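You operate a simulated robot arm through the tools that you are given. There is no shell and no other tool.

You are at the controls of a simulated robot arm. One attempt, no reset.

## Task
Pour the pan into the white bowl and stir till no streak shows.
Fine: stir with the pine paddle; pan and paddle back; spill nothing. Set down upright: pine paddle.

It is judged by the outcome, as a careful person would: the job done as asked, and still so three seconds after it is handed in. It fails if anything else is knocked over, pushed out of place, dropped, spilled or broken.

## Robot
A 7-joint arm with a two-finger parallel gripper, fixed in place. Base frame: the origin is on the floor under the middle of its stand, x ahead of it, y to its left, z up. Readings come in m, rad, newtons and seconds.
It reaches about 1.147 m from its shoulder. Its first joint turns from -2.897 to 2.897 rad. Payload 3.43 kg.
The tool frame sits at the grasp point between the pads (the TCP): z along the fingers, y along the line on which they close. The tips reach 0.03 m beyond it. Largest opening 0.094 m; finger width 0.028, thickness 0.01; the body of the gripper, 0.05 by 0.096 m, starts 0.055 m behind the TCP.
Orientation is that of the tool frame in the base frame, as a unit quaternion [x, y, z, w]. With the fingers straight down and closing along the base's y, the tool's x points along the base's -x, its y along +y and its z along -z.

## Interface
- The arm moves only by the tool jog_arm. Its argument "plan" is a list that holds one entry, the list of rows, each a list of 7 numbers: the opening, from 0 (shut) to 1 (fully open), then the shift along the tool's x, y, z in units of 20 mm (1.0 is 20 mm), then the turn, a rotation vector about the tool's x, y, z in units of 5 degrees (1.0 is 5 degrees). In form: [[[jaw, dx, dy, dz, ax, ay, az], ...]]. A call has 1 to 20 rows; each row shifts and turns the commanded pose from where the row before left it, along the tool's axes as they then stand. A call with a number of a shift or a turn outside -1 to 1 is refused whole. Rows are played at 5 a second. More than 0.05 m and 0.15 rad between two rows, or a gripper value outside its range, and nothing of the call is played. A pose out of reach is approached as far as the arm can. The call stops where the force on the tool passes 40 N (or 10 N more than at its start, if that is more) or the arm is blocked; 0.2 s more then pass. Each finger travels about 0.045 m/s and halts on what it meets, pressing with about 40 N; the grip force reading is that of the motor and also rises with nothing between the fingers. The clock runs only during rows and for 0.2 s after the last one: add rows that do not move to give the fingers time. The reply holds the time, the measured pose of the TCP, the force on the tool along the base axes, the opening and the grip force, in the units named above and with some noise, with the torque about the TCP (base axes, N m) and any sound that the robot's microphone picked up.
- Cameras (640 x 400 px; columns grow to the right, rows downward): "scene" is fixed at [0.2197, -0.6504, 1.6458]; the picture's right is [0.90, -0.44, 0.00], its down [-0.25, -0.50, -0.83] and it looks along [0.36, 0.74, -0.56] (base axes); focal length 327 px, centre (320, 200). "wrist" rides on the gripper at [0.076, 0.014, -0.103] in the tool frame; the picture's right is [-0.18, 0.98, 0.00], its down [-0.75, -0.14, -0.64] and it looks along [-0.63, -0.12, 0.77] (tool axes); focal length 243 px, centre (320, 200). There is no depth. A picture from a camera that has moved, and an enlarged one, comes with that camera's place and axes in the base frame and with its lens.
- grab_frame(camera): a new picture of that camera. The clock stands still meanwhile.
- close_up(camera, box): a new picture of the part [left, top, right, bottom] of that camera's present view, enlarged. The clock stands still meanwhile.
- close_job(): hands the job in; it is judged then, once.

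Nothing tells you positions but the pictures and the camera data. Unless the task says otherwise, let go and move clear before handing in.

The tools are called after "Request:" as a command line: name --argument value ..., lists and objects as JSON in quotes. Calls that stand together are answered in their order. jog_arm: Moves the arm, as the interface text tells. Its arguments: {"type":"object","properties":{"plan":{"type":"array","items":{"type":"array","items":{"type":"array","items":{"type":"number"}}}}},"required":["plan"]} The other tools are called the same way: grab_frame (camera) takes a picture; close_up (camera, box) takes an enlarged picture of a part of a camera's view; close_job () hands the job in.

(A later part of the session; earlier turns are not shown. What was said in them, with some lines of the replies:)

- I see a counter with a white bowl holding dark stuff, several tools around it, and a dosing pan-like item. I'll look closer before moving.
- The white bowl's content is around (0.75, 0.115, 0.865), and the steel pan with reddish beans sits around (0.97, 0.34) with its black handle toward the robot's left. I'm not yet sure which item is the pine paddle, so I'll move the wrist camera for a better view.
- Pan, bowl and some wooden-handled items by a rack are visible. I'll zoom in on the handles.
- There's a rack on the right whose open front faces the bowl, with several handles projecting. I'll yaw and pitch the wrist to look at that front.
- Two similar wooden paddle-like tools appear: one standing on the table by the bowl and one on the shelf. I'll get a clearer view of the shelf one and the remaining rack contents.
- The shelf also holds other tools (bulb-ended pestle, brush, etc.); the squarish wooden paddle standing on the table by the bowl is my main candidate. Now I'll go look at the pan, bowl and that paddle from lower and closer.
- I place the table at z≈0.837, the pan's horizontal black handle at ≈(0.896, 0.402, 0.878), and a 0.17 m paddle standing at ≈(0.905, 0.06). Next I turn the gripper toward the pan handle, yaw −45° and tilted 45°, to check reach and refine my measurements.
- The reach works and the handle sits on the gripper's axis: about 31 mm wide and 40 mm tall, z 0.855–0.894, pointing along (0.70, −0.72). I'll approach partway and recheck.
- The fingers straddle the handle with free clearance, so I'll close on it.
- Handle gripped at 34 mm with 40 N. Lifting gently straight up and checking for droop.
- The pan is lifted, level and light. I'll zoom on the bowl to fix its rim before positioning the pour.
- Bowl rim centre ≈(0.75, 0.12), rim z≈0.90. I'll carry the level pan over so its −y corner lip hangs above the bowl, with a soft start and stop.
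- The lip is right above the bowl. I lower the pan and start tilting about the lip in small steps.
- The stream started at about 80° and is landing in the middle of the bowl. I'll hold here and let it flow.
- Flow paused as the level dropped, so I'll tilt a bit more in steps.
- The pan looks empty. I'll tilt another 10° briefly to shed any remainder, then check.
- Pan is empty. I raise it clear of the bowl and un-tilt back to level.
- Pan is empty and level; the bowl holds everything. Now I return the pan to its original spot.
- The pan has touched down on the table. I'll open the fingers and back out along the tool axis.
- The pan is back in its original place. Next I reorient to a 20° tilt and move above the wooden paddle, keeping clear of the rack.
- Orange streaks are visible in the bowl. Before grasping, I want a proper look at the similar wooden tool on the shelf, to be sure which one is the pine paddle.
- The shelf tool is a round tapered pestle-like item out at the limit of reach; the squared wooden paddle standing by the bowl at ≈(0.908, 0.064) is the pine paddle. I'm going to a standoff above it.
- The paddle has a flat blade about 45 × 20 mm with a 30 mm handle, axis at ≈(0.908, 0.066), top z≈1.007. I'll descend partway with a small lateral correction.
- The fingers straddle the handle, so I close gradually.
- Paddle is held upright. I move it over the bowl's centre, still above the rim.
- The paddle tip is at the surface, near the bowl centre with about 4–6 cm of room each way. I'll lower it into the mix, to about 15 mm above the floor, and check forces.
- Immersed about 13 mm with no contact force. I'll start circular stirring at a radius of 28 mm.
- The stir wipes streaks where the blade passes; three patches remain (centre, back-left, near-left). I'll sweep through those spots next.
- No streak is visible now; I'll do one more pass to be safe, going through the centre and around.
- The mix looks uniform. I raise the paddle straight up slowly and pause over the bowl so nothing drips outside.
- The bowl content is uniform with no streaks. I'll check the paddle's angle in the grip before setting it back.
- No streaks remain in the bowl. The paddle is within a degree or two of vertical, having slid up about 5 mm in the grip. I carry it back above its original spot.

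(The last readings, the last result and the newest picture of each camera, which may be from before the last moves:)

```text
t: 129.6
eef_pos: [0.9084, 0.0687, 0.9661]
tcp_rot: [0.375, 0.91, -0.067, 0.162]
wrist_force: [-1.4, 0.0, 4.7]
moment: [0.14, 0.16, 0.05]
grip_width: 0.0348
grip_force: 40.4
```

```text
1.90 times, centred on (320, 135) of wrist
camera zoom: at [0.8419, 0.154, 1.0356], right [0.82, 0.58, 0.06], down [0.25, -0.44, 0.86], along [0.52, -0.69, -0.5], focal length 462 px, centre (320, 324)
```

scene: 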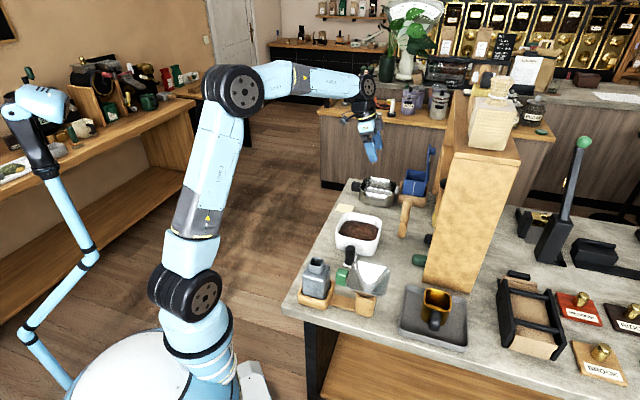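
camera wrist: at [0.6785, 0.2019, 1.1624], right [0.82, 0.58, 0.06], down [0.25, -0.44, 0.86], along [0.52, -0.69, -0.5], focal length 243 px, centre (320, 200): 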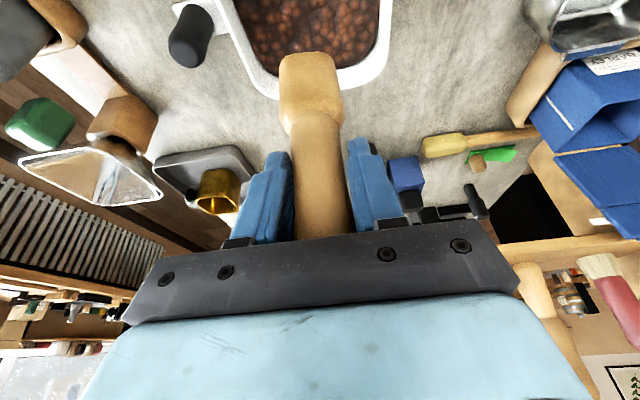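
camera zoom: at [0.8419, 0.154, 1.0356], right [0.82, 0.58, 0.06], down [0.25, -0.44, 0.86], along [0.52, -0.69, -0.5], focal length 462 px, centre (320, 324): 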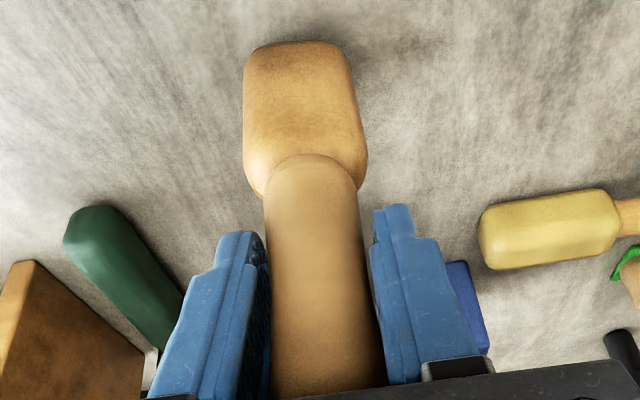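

The paddle is on the table, upright. I open the fingers gently.

Request:
jog_arm --plan '[[[0.3, 0, 0, 0, 0, 0, 0], [0.37, 0, 0, 0, 0, 0, 0], [0.4, 0, 0, 0, 0, 0, 0], [0.45, 0, 0, 0, 0, 0, 0], [0.5, 0, 0, 0, 0, 0, 0], [0.7, 0, 0, 0, 0, 0, 0], [0.9, 0, 0, 0, 0, 0, 0], [1, 0, 0, 0, 0, 0, 0], [1, 0, 0, 0, 0, 0, 0], [1, 0, 0, 0, 0, 0, 0]]]'

Request:
close_up --camera "scene" --box '[380, 175, 430, 250]'

Request:
close_up --camera "wrist" --box '[220, 30, 420, 240]'

```text
t: 131.8
eef_pos: [0.9078, 0.0668, 0.9652]
tcp_rot: [0.376, 0.91, -0.068, 0.161]
wrist_force: [0.7, 0.3, 0.3]
moment: [0.01, -0.01, -0.03]
grip_width: 0.0939
grip_force: 0.1
```

```text
5.33 times, centred on (405, 212) of scene
camera zoom: at [0.2197, -0.6504, 1.6458], right [0.9, -0.44, 0.0], down [-0.25, -0.5, -0.83], along [0.36, 0.74, -0.56], focal length 1742 px, centre (-133, 133)
```

zoom: 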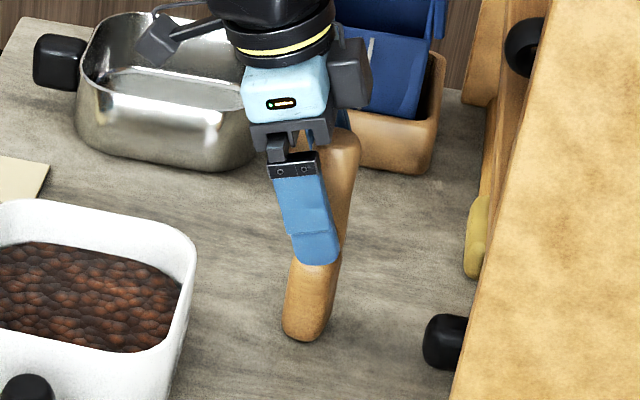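

```text
1.90 times, centred on (320, 135) of wrist
camera zoom: at [0.8421, 0.1541, 1.035], right [0.82, 0.58, 0.06], down [0.25, -0.44, 0.86], along [0.52, -0.69, -0.5], focal length 462 px, centre (320, 324)
```

zoom: 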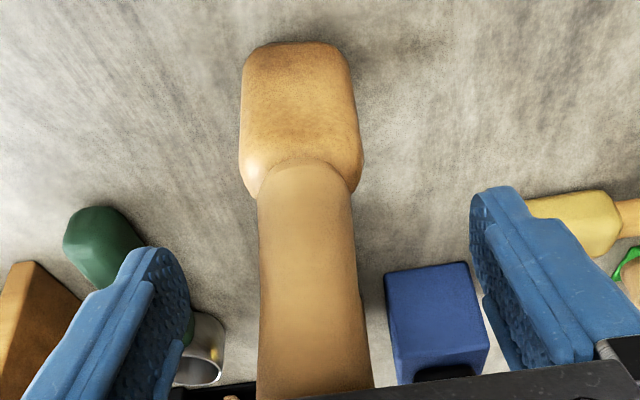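

Request:
jog_arm --plan '[[[1, 0, 0, -0.3, 0, 0, 0], [1, 0, 0, -0.5, 0, 0, 0], [1, 0, 0, -0.7, 0, 0, 0], [1, 0, 0, -0.9, 0, 0, 0], [1, 0, 0, -0.9, 0, 0, 0], [1, 0, 0, -0.9, 0, 0, 0], [1, 0, 0, -0.9, 0, 0, 0], [1, 0, 0, -0.9, 0, 0, 0], [1, 0, 0, -0.9, 0, 0, 0], [1, 0, 0, -0.9, 0, 0, 0], [1, 0, 0, -0.9, 0, 0, 0], [1, 0, 0, -0.9, 0, 0, 0], [1, 0, 0, 0, 0, 0, 0]]]'

Request:
grab_frame --camera "scene"

Request:
grab_frame --camera "wrist"

```text
t: 134.6
eef_pos: [0.8622, 0.1154, 1.1471]
tcp_rot: [0.375, 0.91, -0.067, 0.161]
wrist_force: [-0.4, -0.2, 1.1]
moment: [-0.01, 0.01, 0.0]
grip_width: 0.0941
grip_force: 0.0
```

```text
taken
```

scene: 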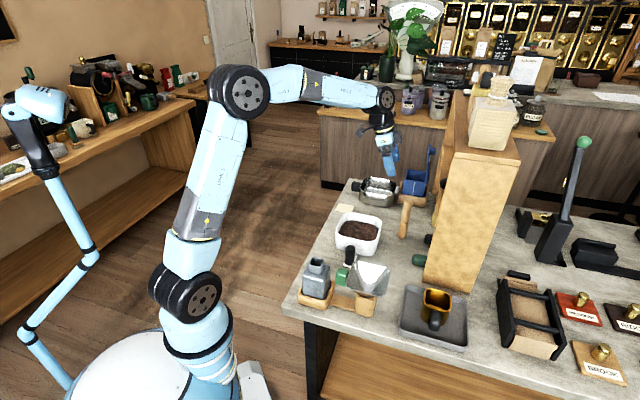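

```text
taken
camera wrist: at [0.795, 0.2017, 1.2157], right [0.82, 0.58, 0.06], down [0.25, -0.44, 0.86], along [0.52, -0.69, -0.5], focal length 243 px, centre (320, 200)
```

wrist: 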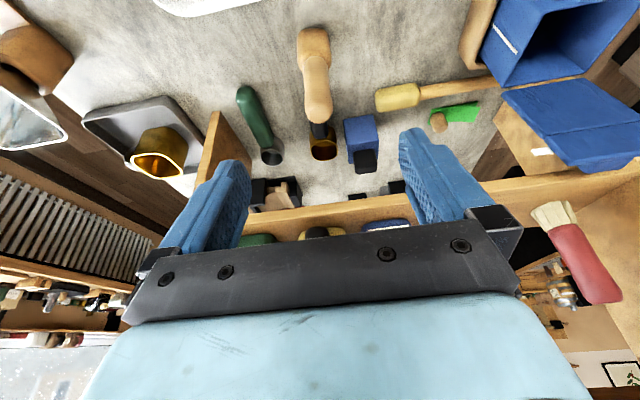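

The paddle stands upright where it was. I move the arm well clear and inspect everything.

Request:
jog_arm --plan '[[[1, 0.685, -0.206, -0.875, 0, 0, 0], [1, 0.685, -0.206, -0.875, 0, 0, 0], [1, 0.685, -0.206, -0.875, 0, 0, 0], [1, 0.685, -0.206, -0.875, 0, 0, 0], [1, 0.685, -0.206, -0.875, 0, 0, 0], [1, 0.685, -0.206, -0.875, 0, 0, 0], [1, 0.685, -0.206, -0.875, 0, 0, 0], [1, 0.685, -0.206, -0.875, 0, 0, 0], [1, 0.685, -0.206, -0.875, 0, 0, 0], [1, 0.685, -0.206, -0.875, 0, 0, 0], [1, 0.685, -0.206, -0.875, 0, 0, 0], [1, 0.685, -0.206, -0.875, 0, 0, 0], [1, 0.685, -0.206, -0.875, 0, 0, 0], [1, 0, 0, 0, 0, 0, 0]]]'

Request:
close_up --camera "scene" --box '[290, 160, 450, 260]'

Request:
close_up --camera "scene" --box '[335, 205, 390, 260]'

Request:
grab_frame --camera "wrist"

Request:
close_up --camera "wrist" --box '[200, 0, 420, 160]'

```text
t: 137.6
eef_pos: [0.6479, 0.2491, 1.2973]
tcp_rot: [0.375, 0.91, -0.067, 0.161]
wrist_force: [-0.7, -0.5, 0.2]
moment: [0.02, -0.02, 0.01]
grip_width: 0.0941
grip_force: 0.1
```

```text
4.00 times, centred on (370, 210) of scene
camera zoom: at [0.2197, -0.6504, 1.6458], right [0.9, -0.44, 0.0], down [-0.25, -0.5, -0.83], along [0.36, 0.74, -0.56], focal length 1306 px, centre (120, 160)
```

zoom: 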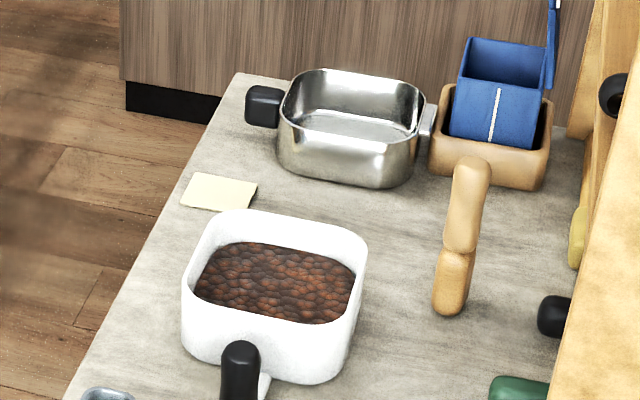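

```text
7.27 times, centred on (362, 232) of scene
camera zoom: at [0.2197, -0.6504, 1.6458], right [0.9, -0.44, 0.0], down [-0.25, -0.5, -0.83], along [0.36, 0.74, -0.56], focal length 2375 px, centre (11, -36)
```

zoom: 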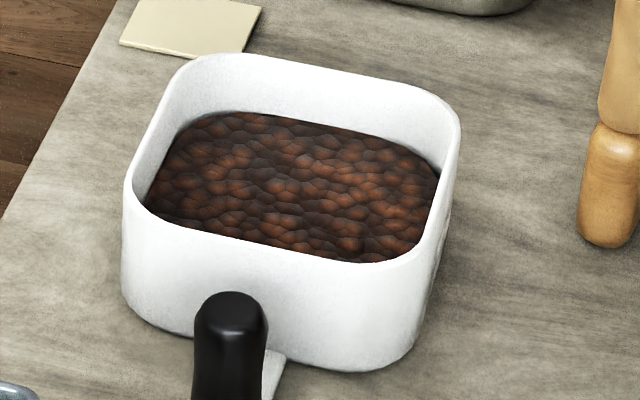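

```text
taken
camera wrist: at [0.5829, 0.3359, 1.3672], right [0.82, 0.58, 0.06], down [0.25, -0.44, 0.86], along [0.52, -0.69, -0.5], focal length 243 px, centre (320, 200)
```

wrist: 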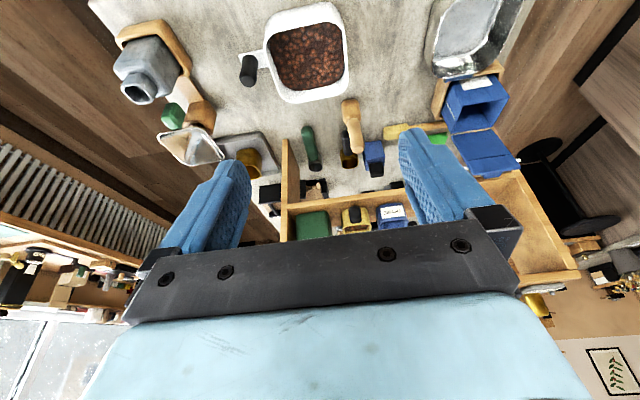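

```text
2.50 times, centred on (310, 80) of wrist
camera zoom: at [0.5829, 0.3359, 1.3672], right [0.82, 0.58, 0.06], down [0.25, -0.44, 0.86], along [0.52, -0.69, -0.5], focal length 606 px, centre (345, 500)
```

zoom: 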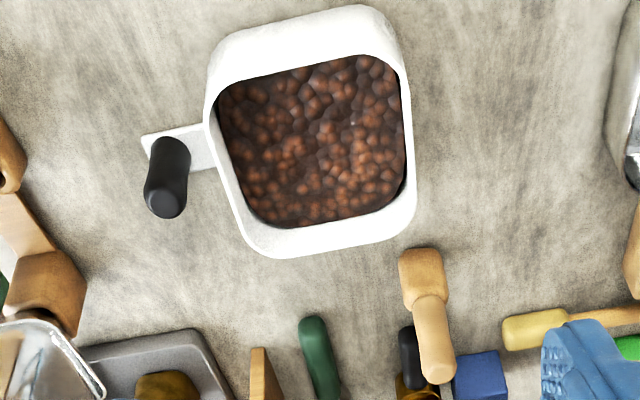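

Everything looks right, but comparing with the first pictures, the pan seems to sit slightly off its original spot. I'll measure that with the same zoom as before.

Request:
close_up --camera "scene" --box '[340, 165, 420, 215]'

Request:
close_up --camera "scene" --box '[385, 180, 435, 250]'

```text
8.00 times, centred on (380, 190) of scene
camera zoom: at [0.2197, -0.6504, 1.6458], right [0.9, -0.44, 0.0], down [-0.25, -0.5, -0.83], along [0.36, 0.74, -0.56], focal length 2613 px, centre (-160, 280)
```

zoom: 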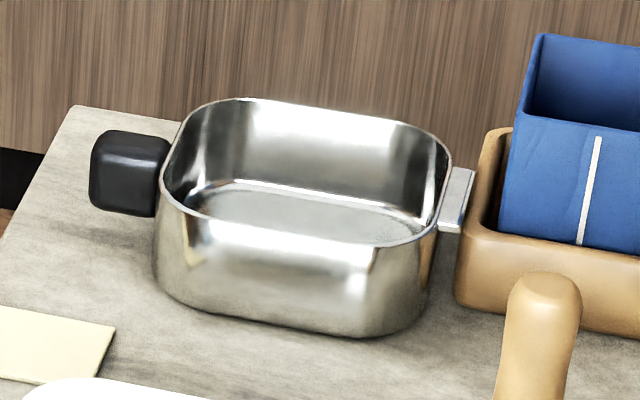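

```text
5.71 times, centred on (410, 215) of scene
camera zoom: at [0.2197, -0.6504, 1.6458], right [0.9, -0.44, 0.0], down [-0.25, -0.5, -0.83], along [0.36, 0.74, -0.56], focal length 1866 px, centre (-194, 114)
```

zoom: 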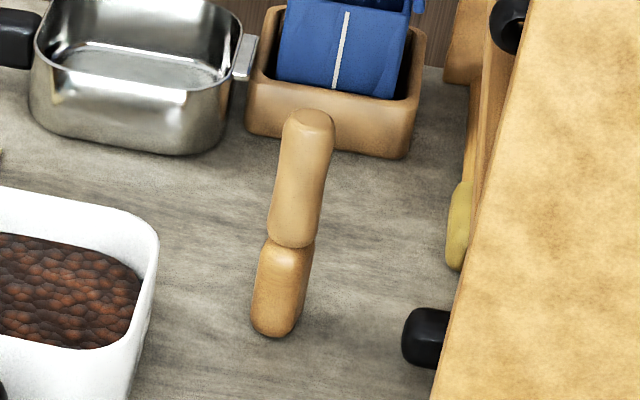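

The paddle is within 2 mm of where it stood, but the pan ended up about 14 mm from its original spot: the fingertips nudged it along its handle axis on the first approach. I'll regrasp the handle more shallowly and shift it back.

Request:
jog_arm --plan '[[[1, 0, 0, 0, 0, -1, 0], [1, 0, 0, 0, 0, -1, 0], [1, 0, 0, 0, 0, -1, 0], [1, 0, 0, 0, 0, -1, 0], [1, 0, 0, 0, 0, -1, 0], [1, 0.568, 0.943, 0.326, 0, 0, 0], [1, 0.568, 0.943, 0.326, 0, 0, 0], [1, 0.568, 0.943, 0.326, 0, 0, 0], [1, 0.568, 0.943, 0.326, 0, 0, 0], [1, 0.568, 0.943, 0.326, 0, 0, 0], [1, 0.568, 0.943, 0.326, 0, 0, 0], [1, 0.568, 0.943, 0.326, 0, 0, 0], [1, 0.568, 0.943, 0.326, 0, 0, 0], [1, 0.568, 0.943, 0.326, 0, 0, 0], [1, 0.568, 0.943, 0.326, 0, 0, 0], [1, 0.568, 0.943, 0.326, 0, 0, 0], [1, 0.568, 0.943, 0.326, 0, 0, 0], [1, 0.568, 0.943, 0.326, 0, 0, 0], [1, 0.568, 0.943, 0.326, 0, 0, 0], [1, 0, 0, 0, 0, 0, 0]]]'

Request:
grab_frame --camera "wrist"

```text
t: 141.8
eef_pos: [0.8026, 0.4715, 1.1212]
tcp_rot: [0.352, 0.854, -0.147, 0.355]
wrist_force: [-0.2, 0.5, 0.9]
moment: [0.0, 0.01, -0.01]
grip_width: 0.0941
grip_force: 0.1
```

```text
taken
camera wrist: at [0.7225, 0.5719, 1.1394], right [0.79, 0.61, 0.13], down [-0.04, -0.15, 0.99], along [0.62, -0.78, -0.09], focal length 243 px, centre (320, 200)
```

wrist: 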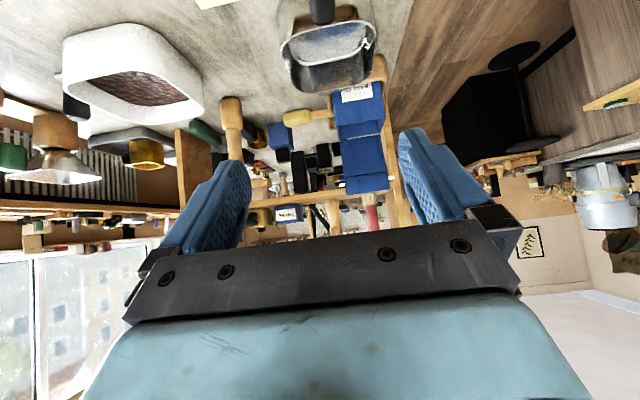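

Request:
jog_arm --plan '[[[1, 0.646, 0.118, 0.796, 0, 0, 0], [1, 0.646, 0.118, 0.796, 0, 0, 0], [1, 0.646, 0.118, 0.796, 0, 0, 0], [1, 0.646, 0.118, 0.796, 0, 0, 0], [1, 0.646, 0.118, 0.796, 0, 0, 0], [1, 0.646, 0.118, 0.796, 0, 0, 0], [1, 0.646, 0.118, 0.796, 0, 0, 0], [1, 0, 0, 0, 0, 0, 0]]]'

Request:
close_up --camera "wrist" --box '[230, 60, 410, 200]'

Request:
close_up --camera "scene" --box '[310, 140, 430, 220]'

```text
t: 143.6
eef_pos: [0.8239, 0.4731, 0.9792]
tcp_rot: [0.353, 0.853, -0.148, 0.354]
wrist_force: [0.4, 0.1, -0.1]
moment: [-0.01, -0.03, -0.01]
grip_width: 0.0937
grip_force: 0.0
```

```text
2.86 times, centred on (320, 130) of wrist
camera zoom: at [0.7449, 0.5729, 0.9959], right [0.79, 0.61, 0.13], down [-0.04, -0.15, 0.99], along [0.62, -0.78, -0.09], focal length 693 px, centre (320, 400)
```

zoom: 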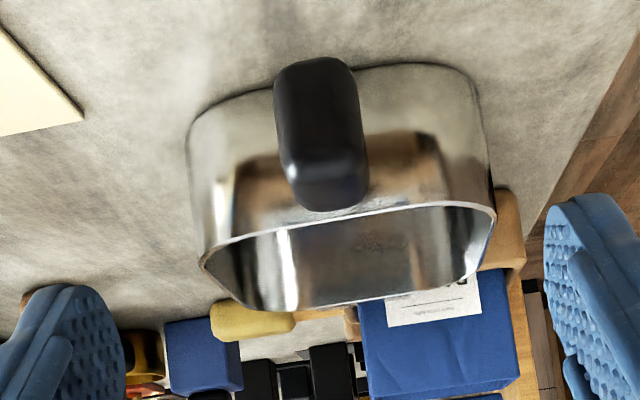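

```text
5.00 times, centred on (370, 180) of scene
camera zoom: at [0.2197, -0.6504, 1.6458], right [0.9, -0.44, 0.0], down [-0.25, -0.5, -0.83], along [0.36, 0.74, -0.56], focal length 1633 px, centre (70, 300)
```

zoom: 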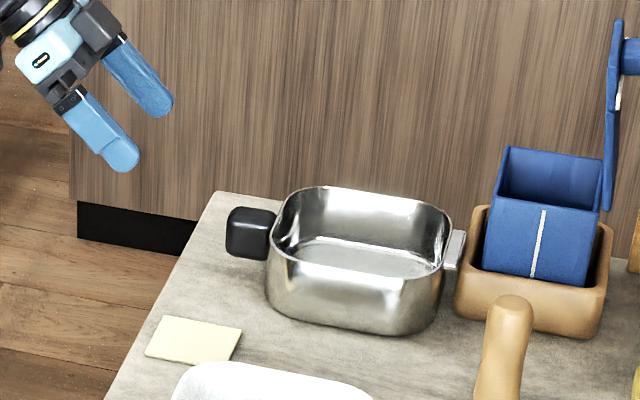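

Request:
jog_arm --plan '[[[1, 0, 0, 0.9, 0, 0, 0], [1, 0, 0, 0.9, 0, 0, 0], [1, 0, 0, 0.9, 0, 0, 0], [1, 0, 0, 0.9, 0, 0, 0], [1, 0, 0, 0.9, 0, 0, 0], [1, 0, 0, 0.8, 0, 0, 0], [1, 0, 0, 0.6, 0, 0, 0], [1, 0, 0, 0.5, 0, 0, 0], [1, 0, 0, 0.4, 0, 0, 0], [1, 0, 0, 0, 0, 0, 0]]]'

Request:
close_up --camera "scene" --box '[340, 165, 420, 215]'

Request:
grab_frame --camera "wrist"

```text
t: 145.8
eef_pos: [0.8931, 0.4049, 0.882]
tcp_rot: [0.351, 0.854, -0.146, 0.354]
wrist_force: [-0.1, 0.0, -0.6]
moment: [0.0, 0.01, 0.0]
grip_width: 0.0941
grip_force: 0.1
```

```text
8.00 times, centred on (380, 190) of scene
camera zoom: at [0.2197, -0.6504, 1.6458], right [0.9, -0.44, 0.0], down [-0.25, -0.5, -0.83], along [0.36, 0.74, -0.56], focal length 2613 px, centre (-160, 280)
```

zoom: 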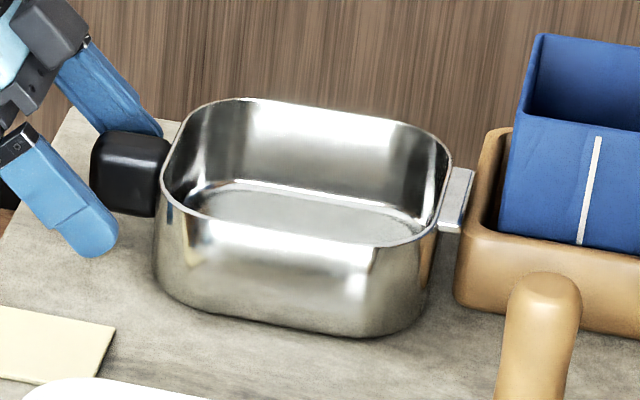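

```text
taken
camera wrist: at [0.8131, 0.5042, 0.9003], right [0.78, 0.61, 0.13], down [-0.04, -0.15, 0.99], along [0.62, -0.78, -0.09], focal length 243 px, centre (320, 200)
```

wrist: 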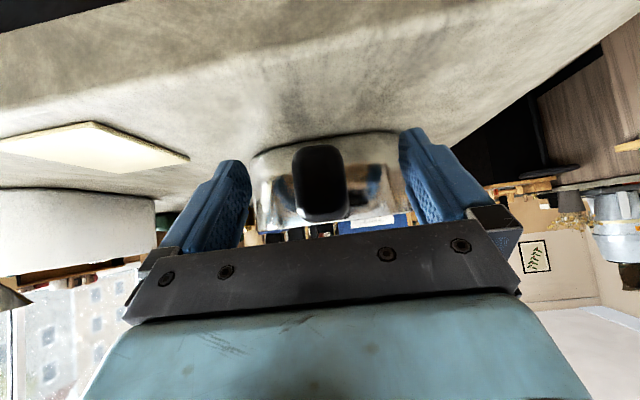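

Request:
jog_arm --plan '[[[0.6, 0, 0, 0, 0, 0, 0], [0.45, 0, 0, 0, 0, 0, 0], [0.38, 0, 0, 0, 0, 0, 0], [0.33, 0, 0, 0, 0, 0, 0], [0.25, 0, 0, 0, 0, 0, 0], [0.1, 0, 0, 0, 0, 0, 0], [0, 0, 0, 0, 0, 0, 0], [0, 0, 0, 0, 0, 0, 0], [0, 0, 0, 0, 0, 0, 0]]]'

Request:
close_up --camera "scene" --box '[340, 165, 420, 215]'

```text
t: 147.8
eef_pos: [0.8935, 0.4039, 0.8836]
tcp_rot: [0.352, 0.854, -0.147, 0.355]
wrist_force: [-0.5, 0.0, -0.3]
moment: [-0.02, 0.0, -0.02]
grip_width: 0.0332
grip_force: 39.8
```

```text
8.00 times, centred on (380, 190) of scene
camera zoom: at [0.2197, -0.6504, 1.6458], right [0.9, -0.44, 0.0], down [-0.25, -0.5, -0.83], along [0.36, 0.74, -0.56], focal length 2613 px, centre (-160, 280)
```

zoom: 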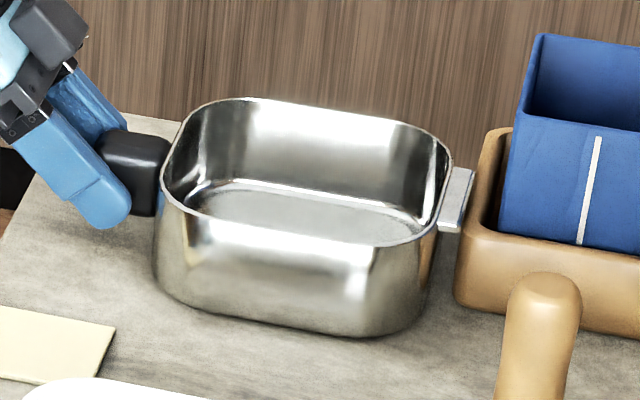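

Request:
jog_arm --plan '[[[0, -0.07, 0, -0.07, 0, 0, 0], [0, -0.14, 0, -0.14, 0, 0, 0], [0, -0.14, 0, -0.14, 0, 0, 0], [0, 0, 0, 0, 0, 0, 0], [0, 0.165, 0, -0.165, 0, 0, 0], [0, 0.17, 0, -0.17, 0, 0, 0], [0, 0.165, 0, -0.165, 0, 0, 0], [0, 0, 0, 0, 0, 0, 0], [0, 0, 0, 0, 0, 0, 0]]]'

Request:
close_up --camera "scene" --box '[340, 165, 420, 215]'

```text
t: 149.8
eef_pos: [0.8833, 0.416, 0.8929]
tcp_rot: [0.352, 0.854, -0.147, 0.354]
wrist_force: [-1.0, -0.4, -0.7]
moment: [0.06, 0.13, 0.0]
grip_width: 0.0334
grip_force: 39.8
```

```text
8.00 times, centred on (380, 190) of scene
camera zoom: at [0.2197, -0.6504, 1.6458], right [0.9, -0.44, 0.0], down [-0.25, -0.5, -0.83], along [0.36, 0.74, -0.56], focal length 2613 px, centre (-160, 280)
```

zoom: 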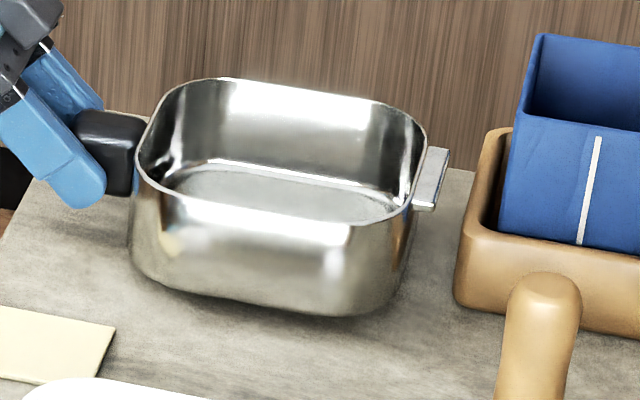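

Request:
jog_arm --plan '[[[0, 0.14, 0, 0.14, 0, 0, 0], [0, 0.14, 0, 0.14, 0, 0, 0], [0, 0.035, 0, 0.035, 0, 0, 0], [0, 0, 0, 0, 0, 0, 0]]]'

Request:
jog_arm --plan '[[[0, 0.035, 0, 0.035, 0, 0, 0], [0, 0, 0, 0, 0, 0, 0]]]'

Request:
close_up --camera "scene" --box '[340, 165, 420, 215]'

```text
t: 150.8
eef_pos: [0.8835, 0.4139, 0.8831]
tcp_rot: [0.351, 0.854, -0.147, 0.355]
wrist_force: [0.2, 0.3, -0.9]
moment: [0.08, 0.06, -0.05]
grip_width: 0.0334
grip_force: 39.9
```

```text
t: 151.4
eef_pos: [0.8836, 0.4145, 0.8834]
tcp_rot: [0.352, 0.854, -0.147, 0.355]
wrist_force: [-0.7, 0.2, -0.1]
moment: [-0.07, -0.02, 0.01]
grip_width: 0.0336
grip_force: 40.1
```

```text
8.00 times, centred on (380, 190) of scene
camera zoom: at [0.2197, -0.6504, 1.6458], right [0.9, -0.44, 0.0], down [-0.25, -0.5, -0.83], along [0.36, 0.74, -0.56], focal length 2613 px, centre (-160, 280)
```

zoom: 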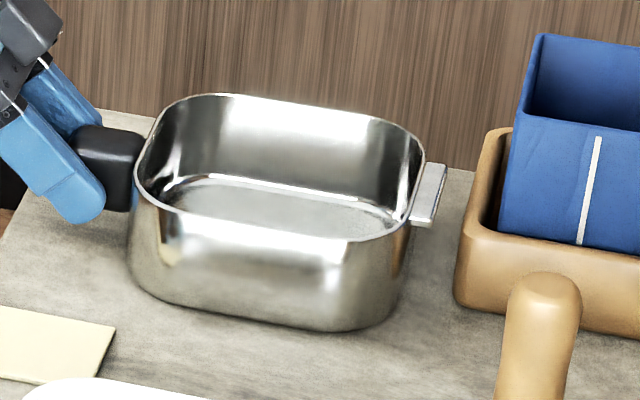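

The pan now matches its original image position. One last half-millimetre down, then I release and back out.

Request:
jog_arm --plan '[[[0, 0.025, 0, 0.025, 0, 0, 0], [0, 0, 0, 0, 0, 0, 0]]]'

Request:
jog_arm --plan '[[[0.3, 0, 0, 0, 0, 0, 0], [0.36, 0, 0, 0, 0, 0, 0], [0.4, 0, 0, 0, 0, 0, 0], [0.5, 0, 0, 0, 0, 0, 0], [0.7, 0, 0, 0, 0, 0, 0], [0.9, 0, 0, 0, 0, 0, 0], [1, 0, 0, 0, 0, 0, 0], [1, 0, 0, 0, 0, 0, 0], [1, 0, 0, 0, 0, 0, 0]]]'

Request:
jog_arm --plan '[[[1, 0, 0, -0.3, 0, 0, 0], [1, 0, 0, -0.6, 0, 0, 0], [1, 0, 0, -0.9, 0, 0, 0], [1, 0, 0, -0.9, 0, 0, 0], [1, 0, 0, -0.9, 0, 0, 0], [1, 0, 0, -0.9, 0, 0, 0], [1, 0, 0, -0.9, 0, 0, 0], [1, -0.7, 0, -0.7, 0, 0, 0], [1, -0.7, 0, -0.7, 0, 0, 0], [1, -0.7, 0, -0.7, 0, 0, 0], [1, -0.7, 0, -0.7, 0, 0, 0], [1, -0.7, 0, -0.7, 0, 0, 0], [1, -0.7, 0, -0.7, 0, 0, 0], [1, -0.7, 0, -0.7, 0, 0, 0], [1, -0.7, 0, -0.7, 0, 0, 0], [1, 0, 0, 0, 0, 0, 0]]]'

Request:
close_up --camera "scene" --box '[340, 165, 420, 215]'

Request:
grab_frame --camera "scene"

```text
t: 152.0
eef_pos: [0.8844, 0.4144, 0.8823]
tcp_rot: [0.351, 0.854, -0.146, 0.355]
wrist_force: [-1.6, -0.3, 6.7]
moment: [-0.25, -0.16, -0.08]
grip_width: 0.0335
grip_force: 39.8
```

```text
t: 154.0
eef_pos: [0.8837, 0.4152, 0.8816]
tcp_rot: [0.351, 0.854, -0.146, 0.355]
wrist_force: [-0.3, 0.1, -0.6]
moment: [0.0, 0.01, -0.02]
grip_width: 0.094
grip_force: 0.1
```

```text
t: 157.4
eef_pos: [0.8284, 0.468, 1.1157]
tcp_rot: [0.351, 0.854, -0.147, 0.355]
wrist_force: [0.3, 0.4, -0.2]
moment: [0.01, 0.0, -0.03]
grip_width: 0.0941
grip_force: 0.1
```

```text
8.00 times, centred on (380, 190) of scene
camera zoom: at [0.2197, -0.6504, 1.6458], right [0.9, -0.44, 0.0], down [-0.25, -0.5, -0.83], along [0.36, 0.74, -0.56], focal length 2613 px, centre (-160, 280)
```

zoom: 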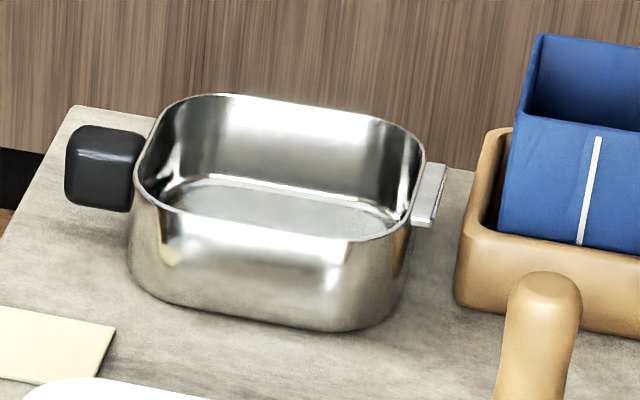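

```text
taken
```

scene: 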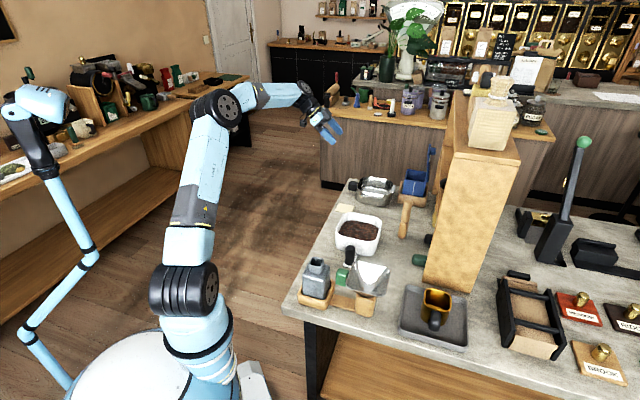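

The pan is back to its exact original image position. A last look at the bowl, the paddle and the area around them before handing in.

Request:
close_up --camera "scene" --box '[290, 160, 450, 260]'

Request:
close_up --camera "scene" --box '[280, 230, 440, 330]'

Request:
grab_frame --camera "wrist"

```text
4.00 times, centred on (370, 210) of scene
camera zoom: at [0.2197, -0.6504, 1.6458], right [0.9, -0.44, 0.0], down [-0.25, -0.5, -0.83], along [0.36, 0.74, -0.56], focal length 1306 px, centre (120, 160)
```

zoom: 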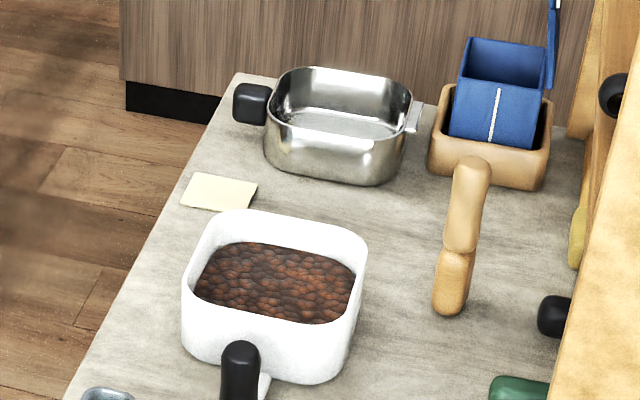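

```text
4.00 times, centred on (360, 280) of scene
camera zoom: at [0.2197, -0.6504, 1.6458], right [0.9, -0.44, 0.0], down [-0.25, -0.5, -0.83], along [0.36, 0.74, -0.56], focal length 1306 px, centre (160, -120)
```

zoom: 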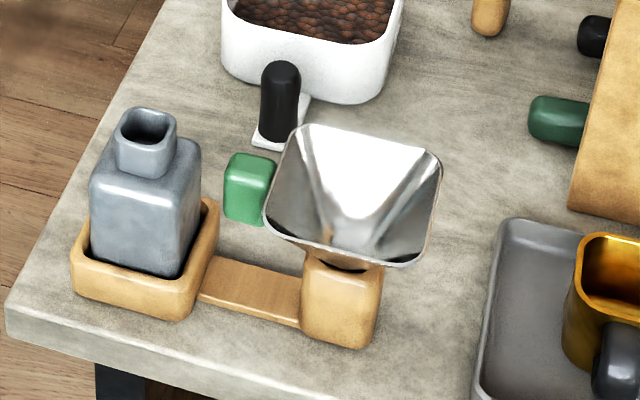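

```text
taken
camera wrist: at [0.748, 0.5685, 1.1341], right [0.79, 0.61, 0.13], down [-0.04, -0.15, 0.99], along [0.62, -0.78, -0.09], focal length 243 px, centre (320, 200)
```

wrist: 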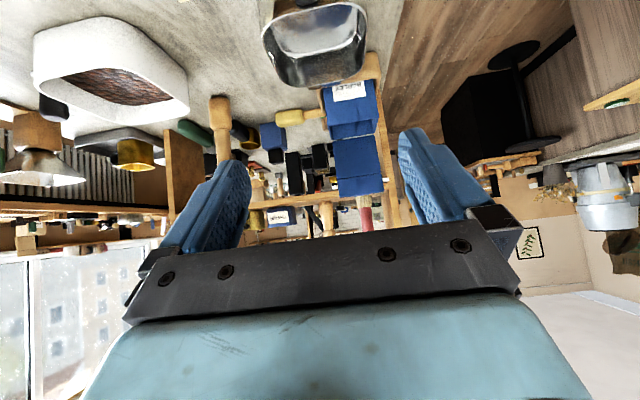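

The bowl is evenly mixed with no streaks. The empty pan and the upright paddle are back in place, I can see no spills, and the arm is clear with its fingers open. Handing in.

Request:
close_job

```text
The job is handed in.
```

The job is handed in. I poured the pan into the white bowl and stirred it with the pine paddle until no streak showed in either camera.

- **Pan:** It is empty and back in its original spot. My fingers nudged it about 14 mm on the first approach, so I picked it up again at the end and moved it back. It now lines up with the first picture.
- **Paddle:** It is standing upright within about 2 mm of where it was. No tool was labelled as pine. I used the flat-bladed wooden paddle standing by the bowl, because the similar wooden tool on the shelf looked like a round pestle.
- **Spills and other items:** I saw nothing spilled, and the nearby items I compared had not moved. The arm let go and was clear before I handed in.
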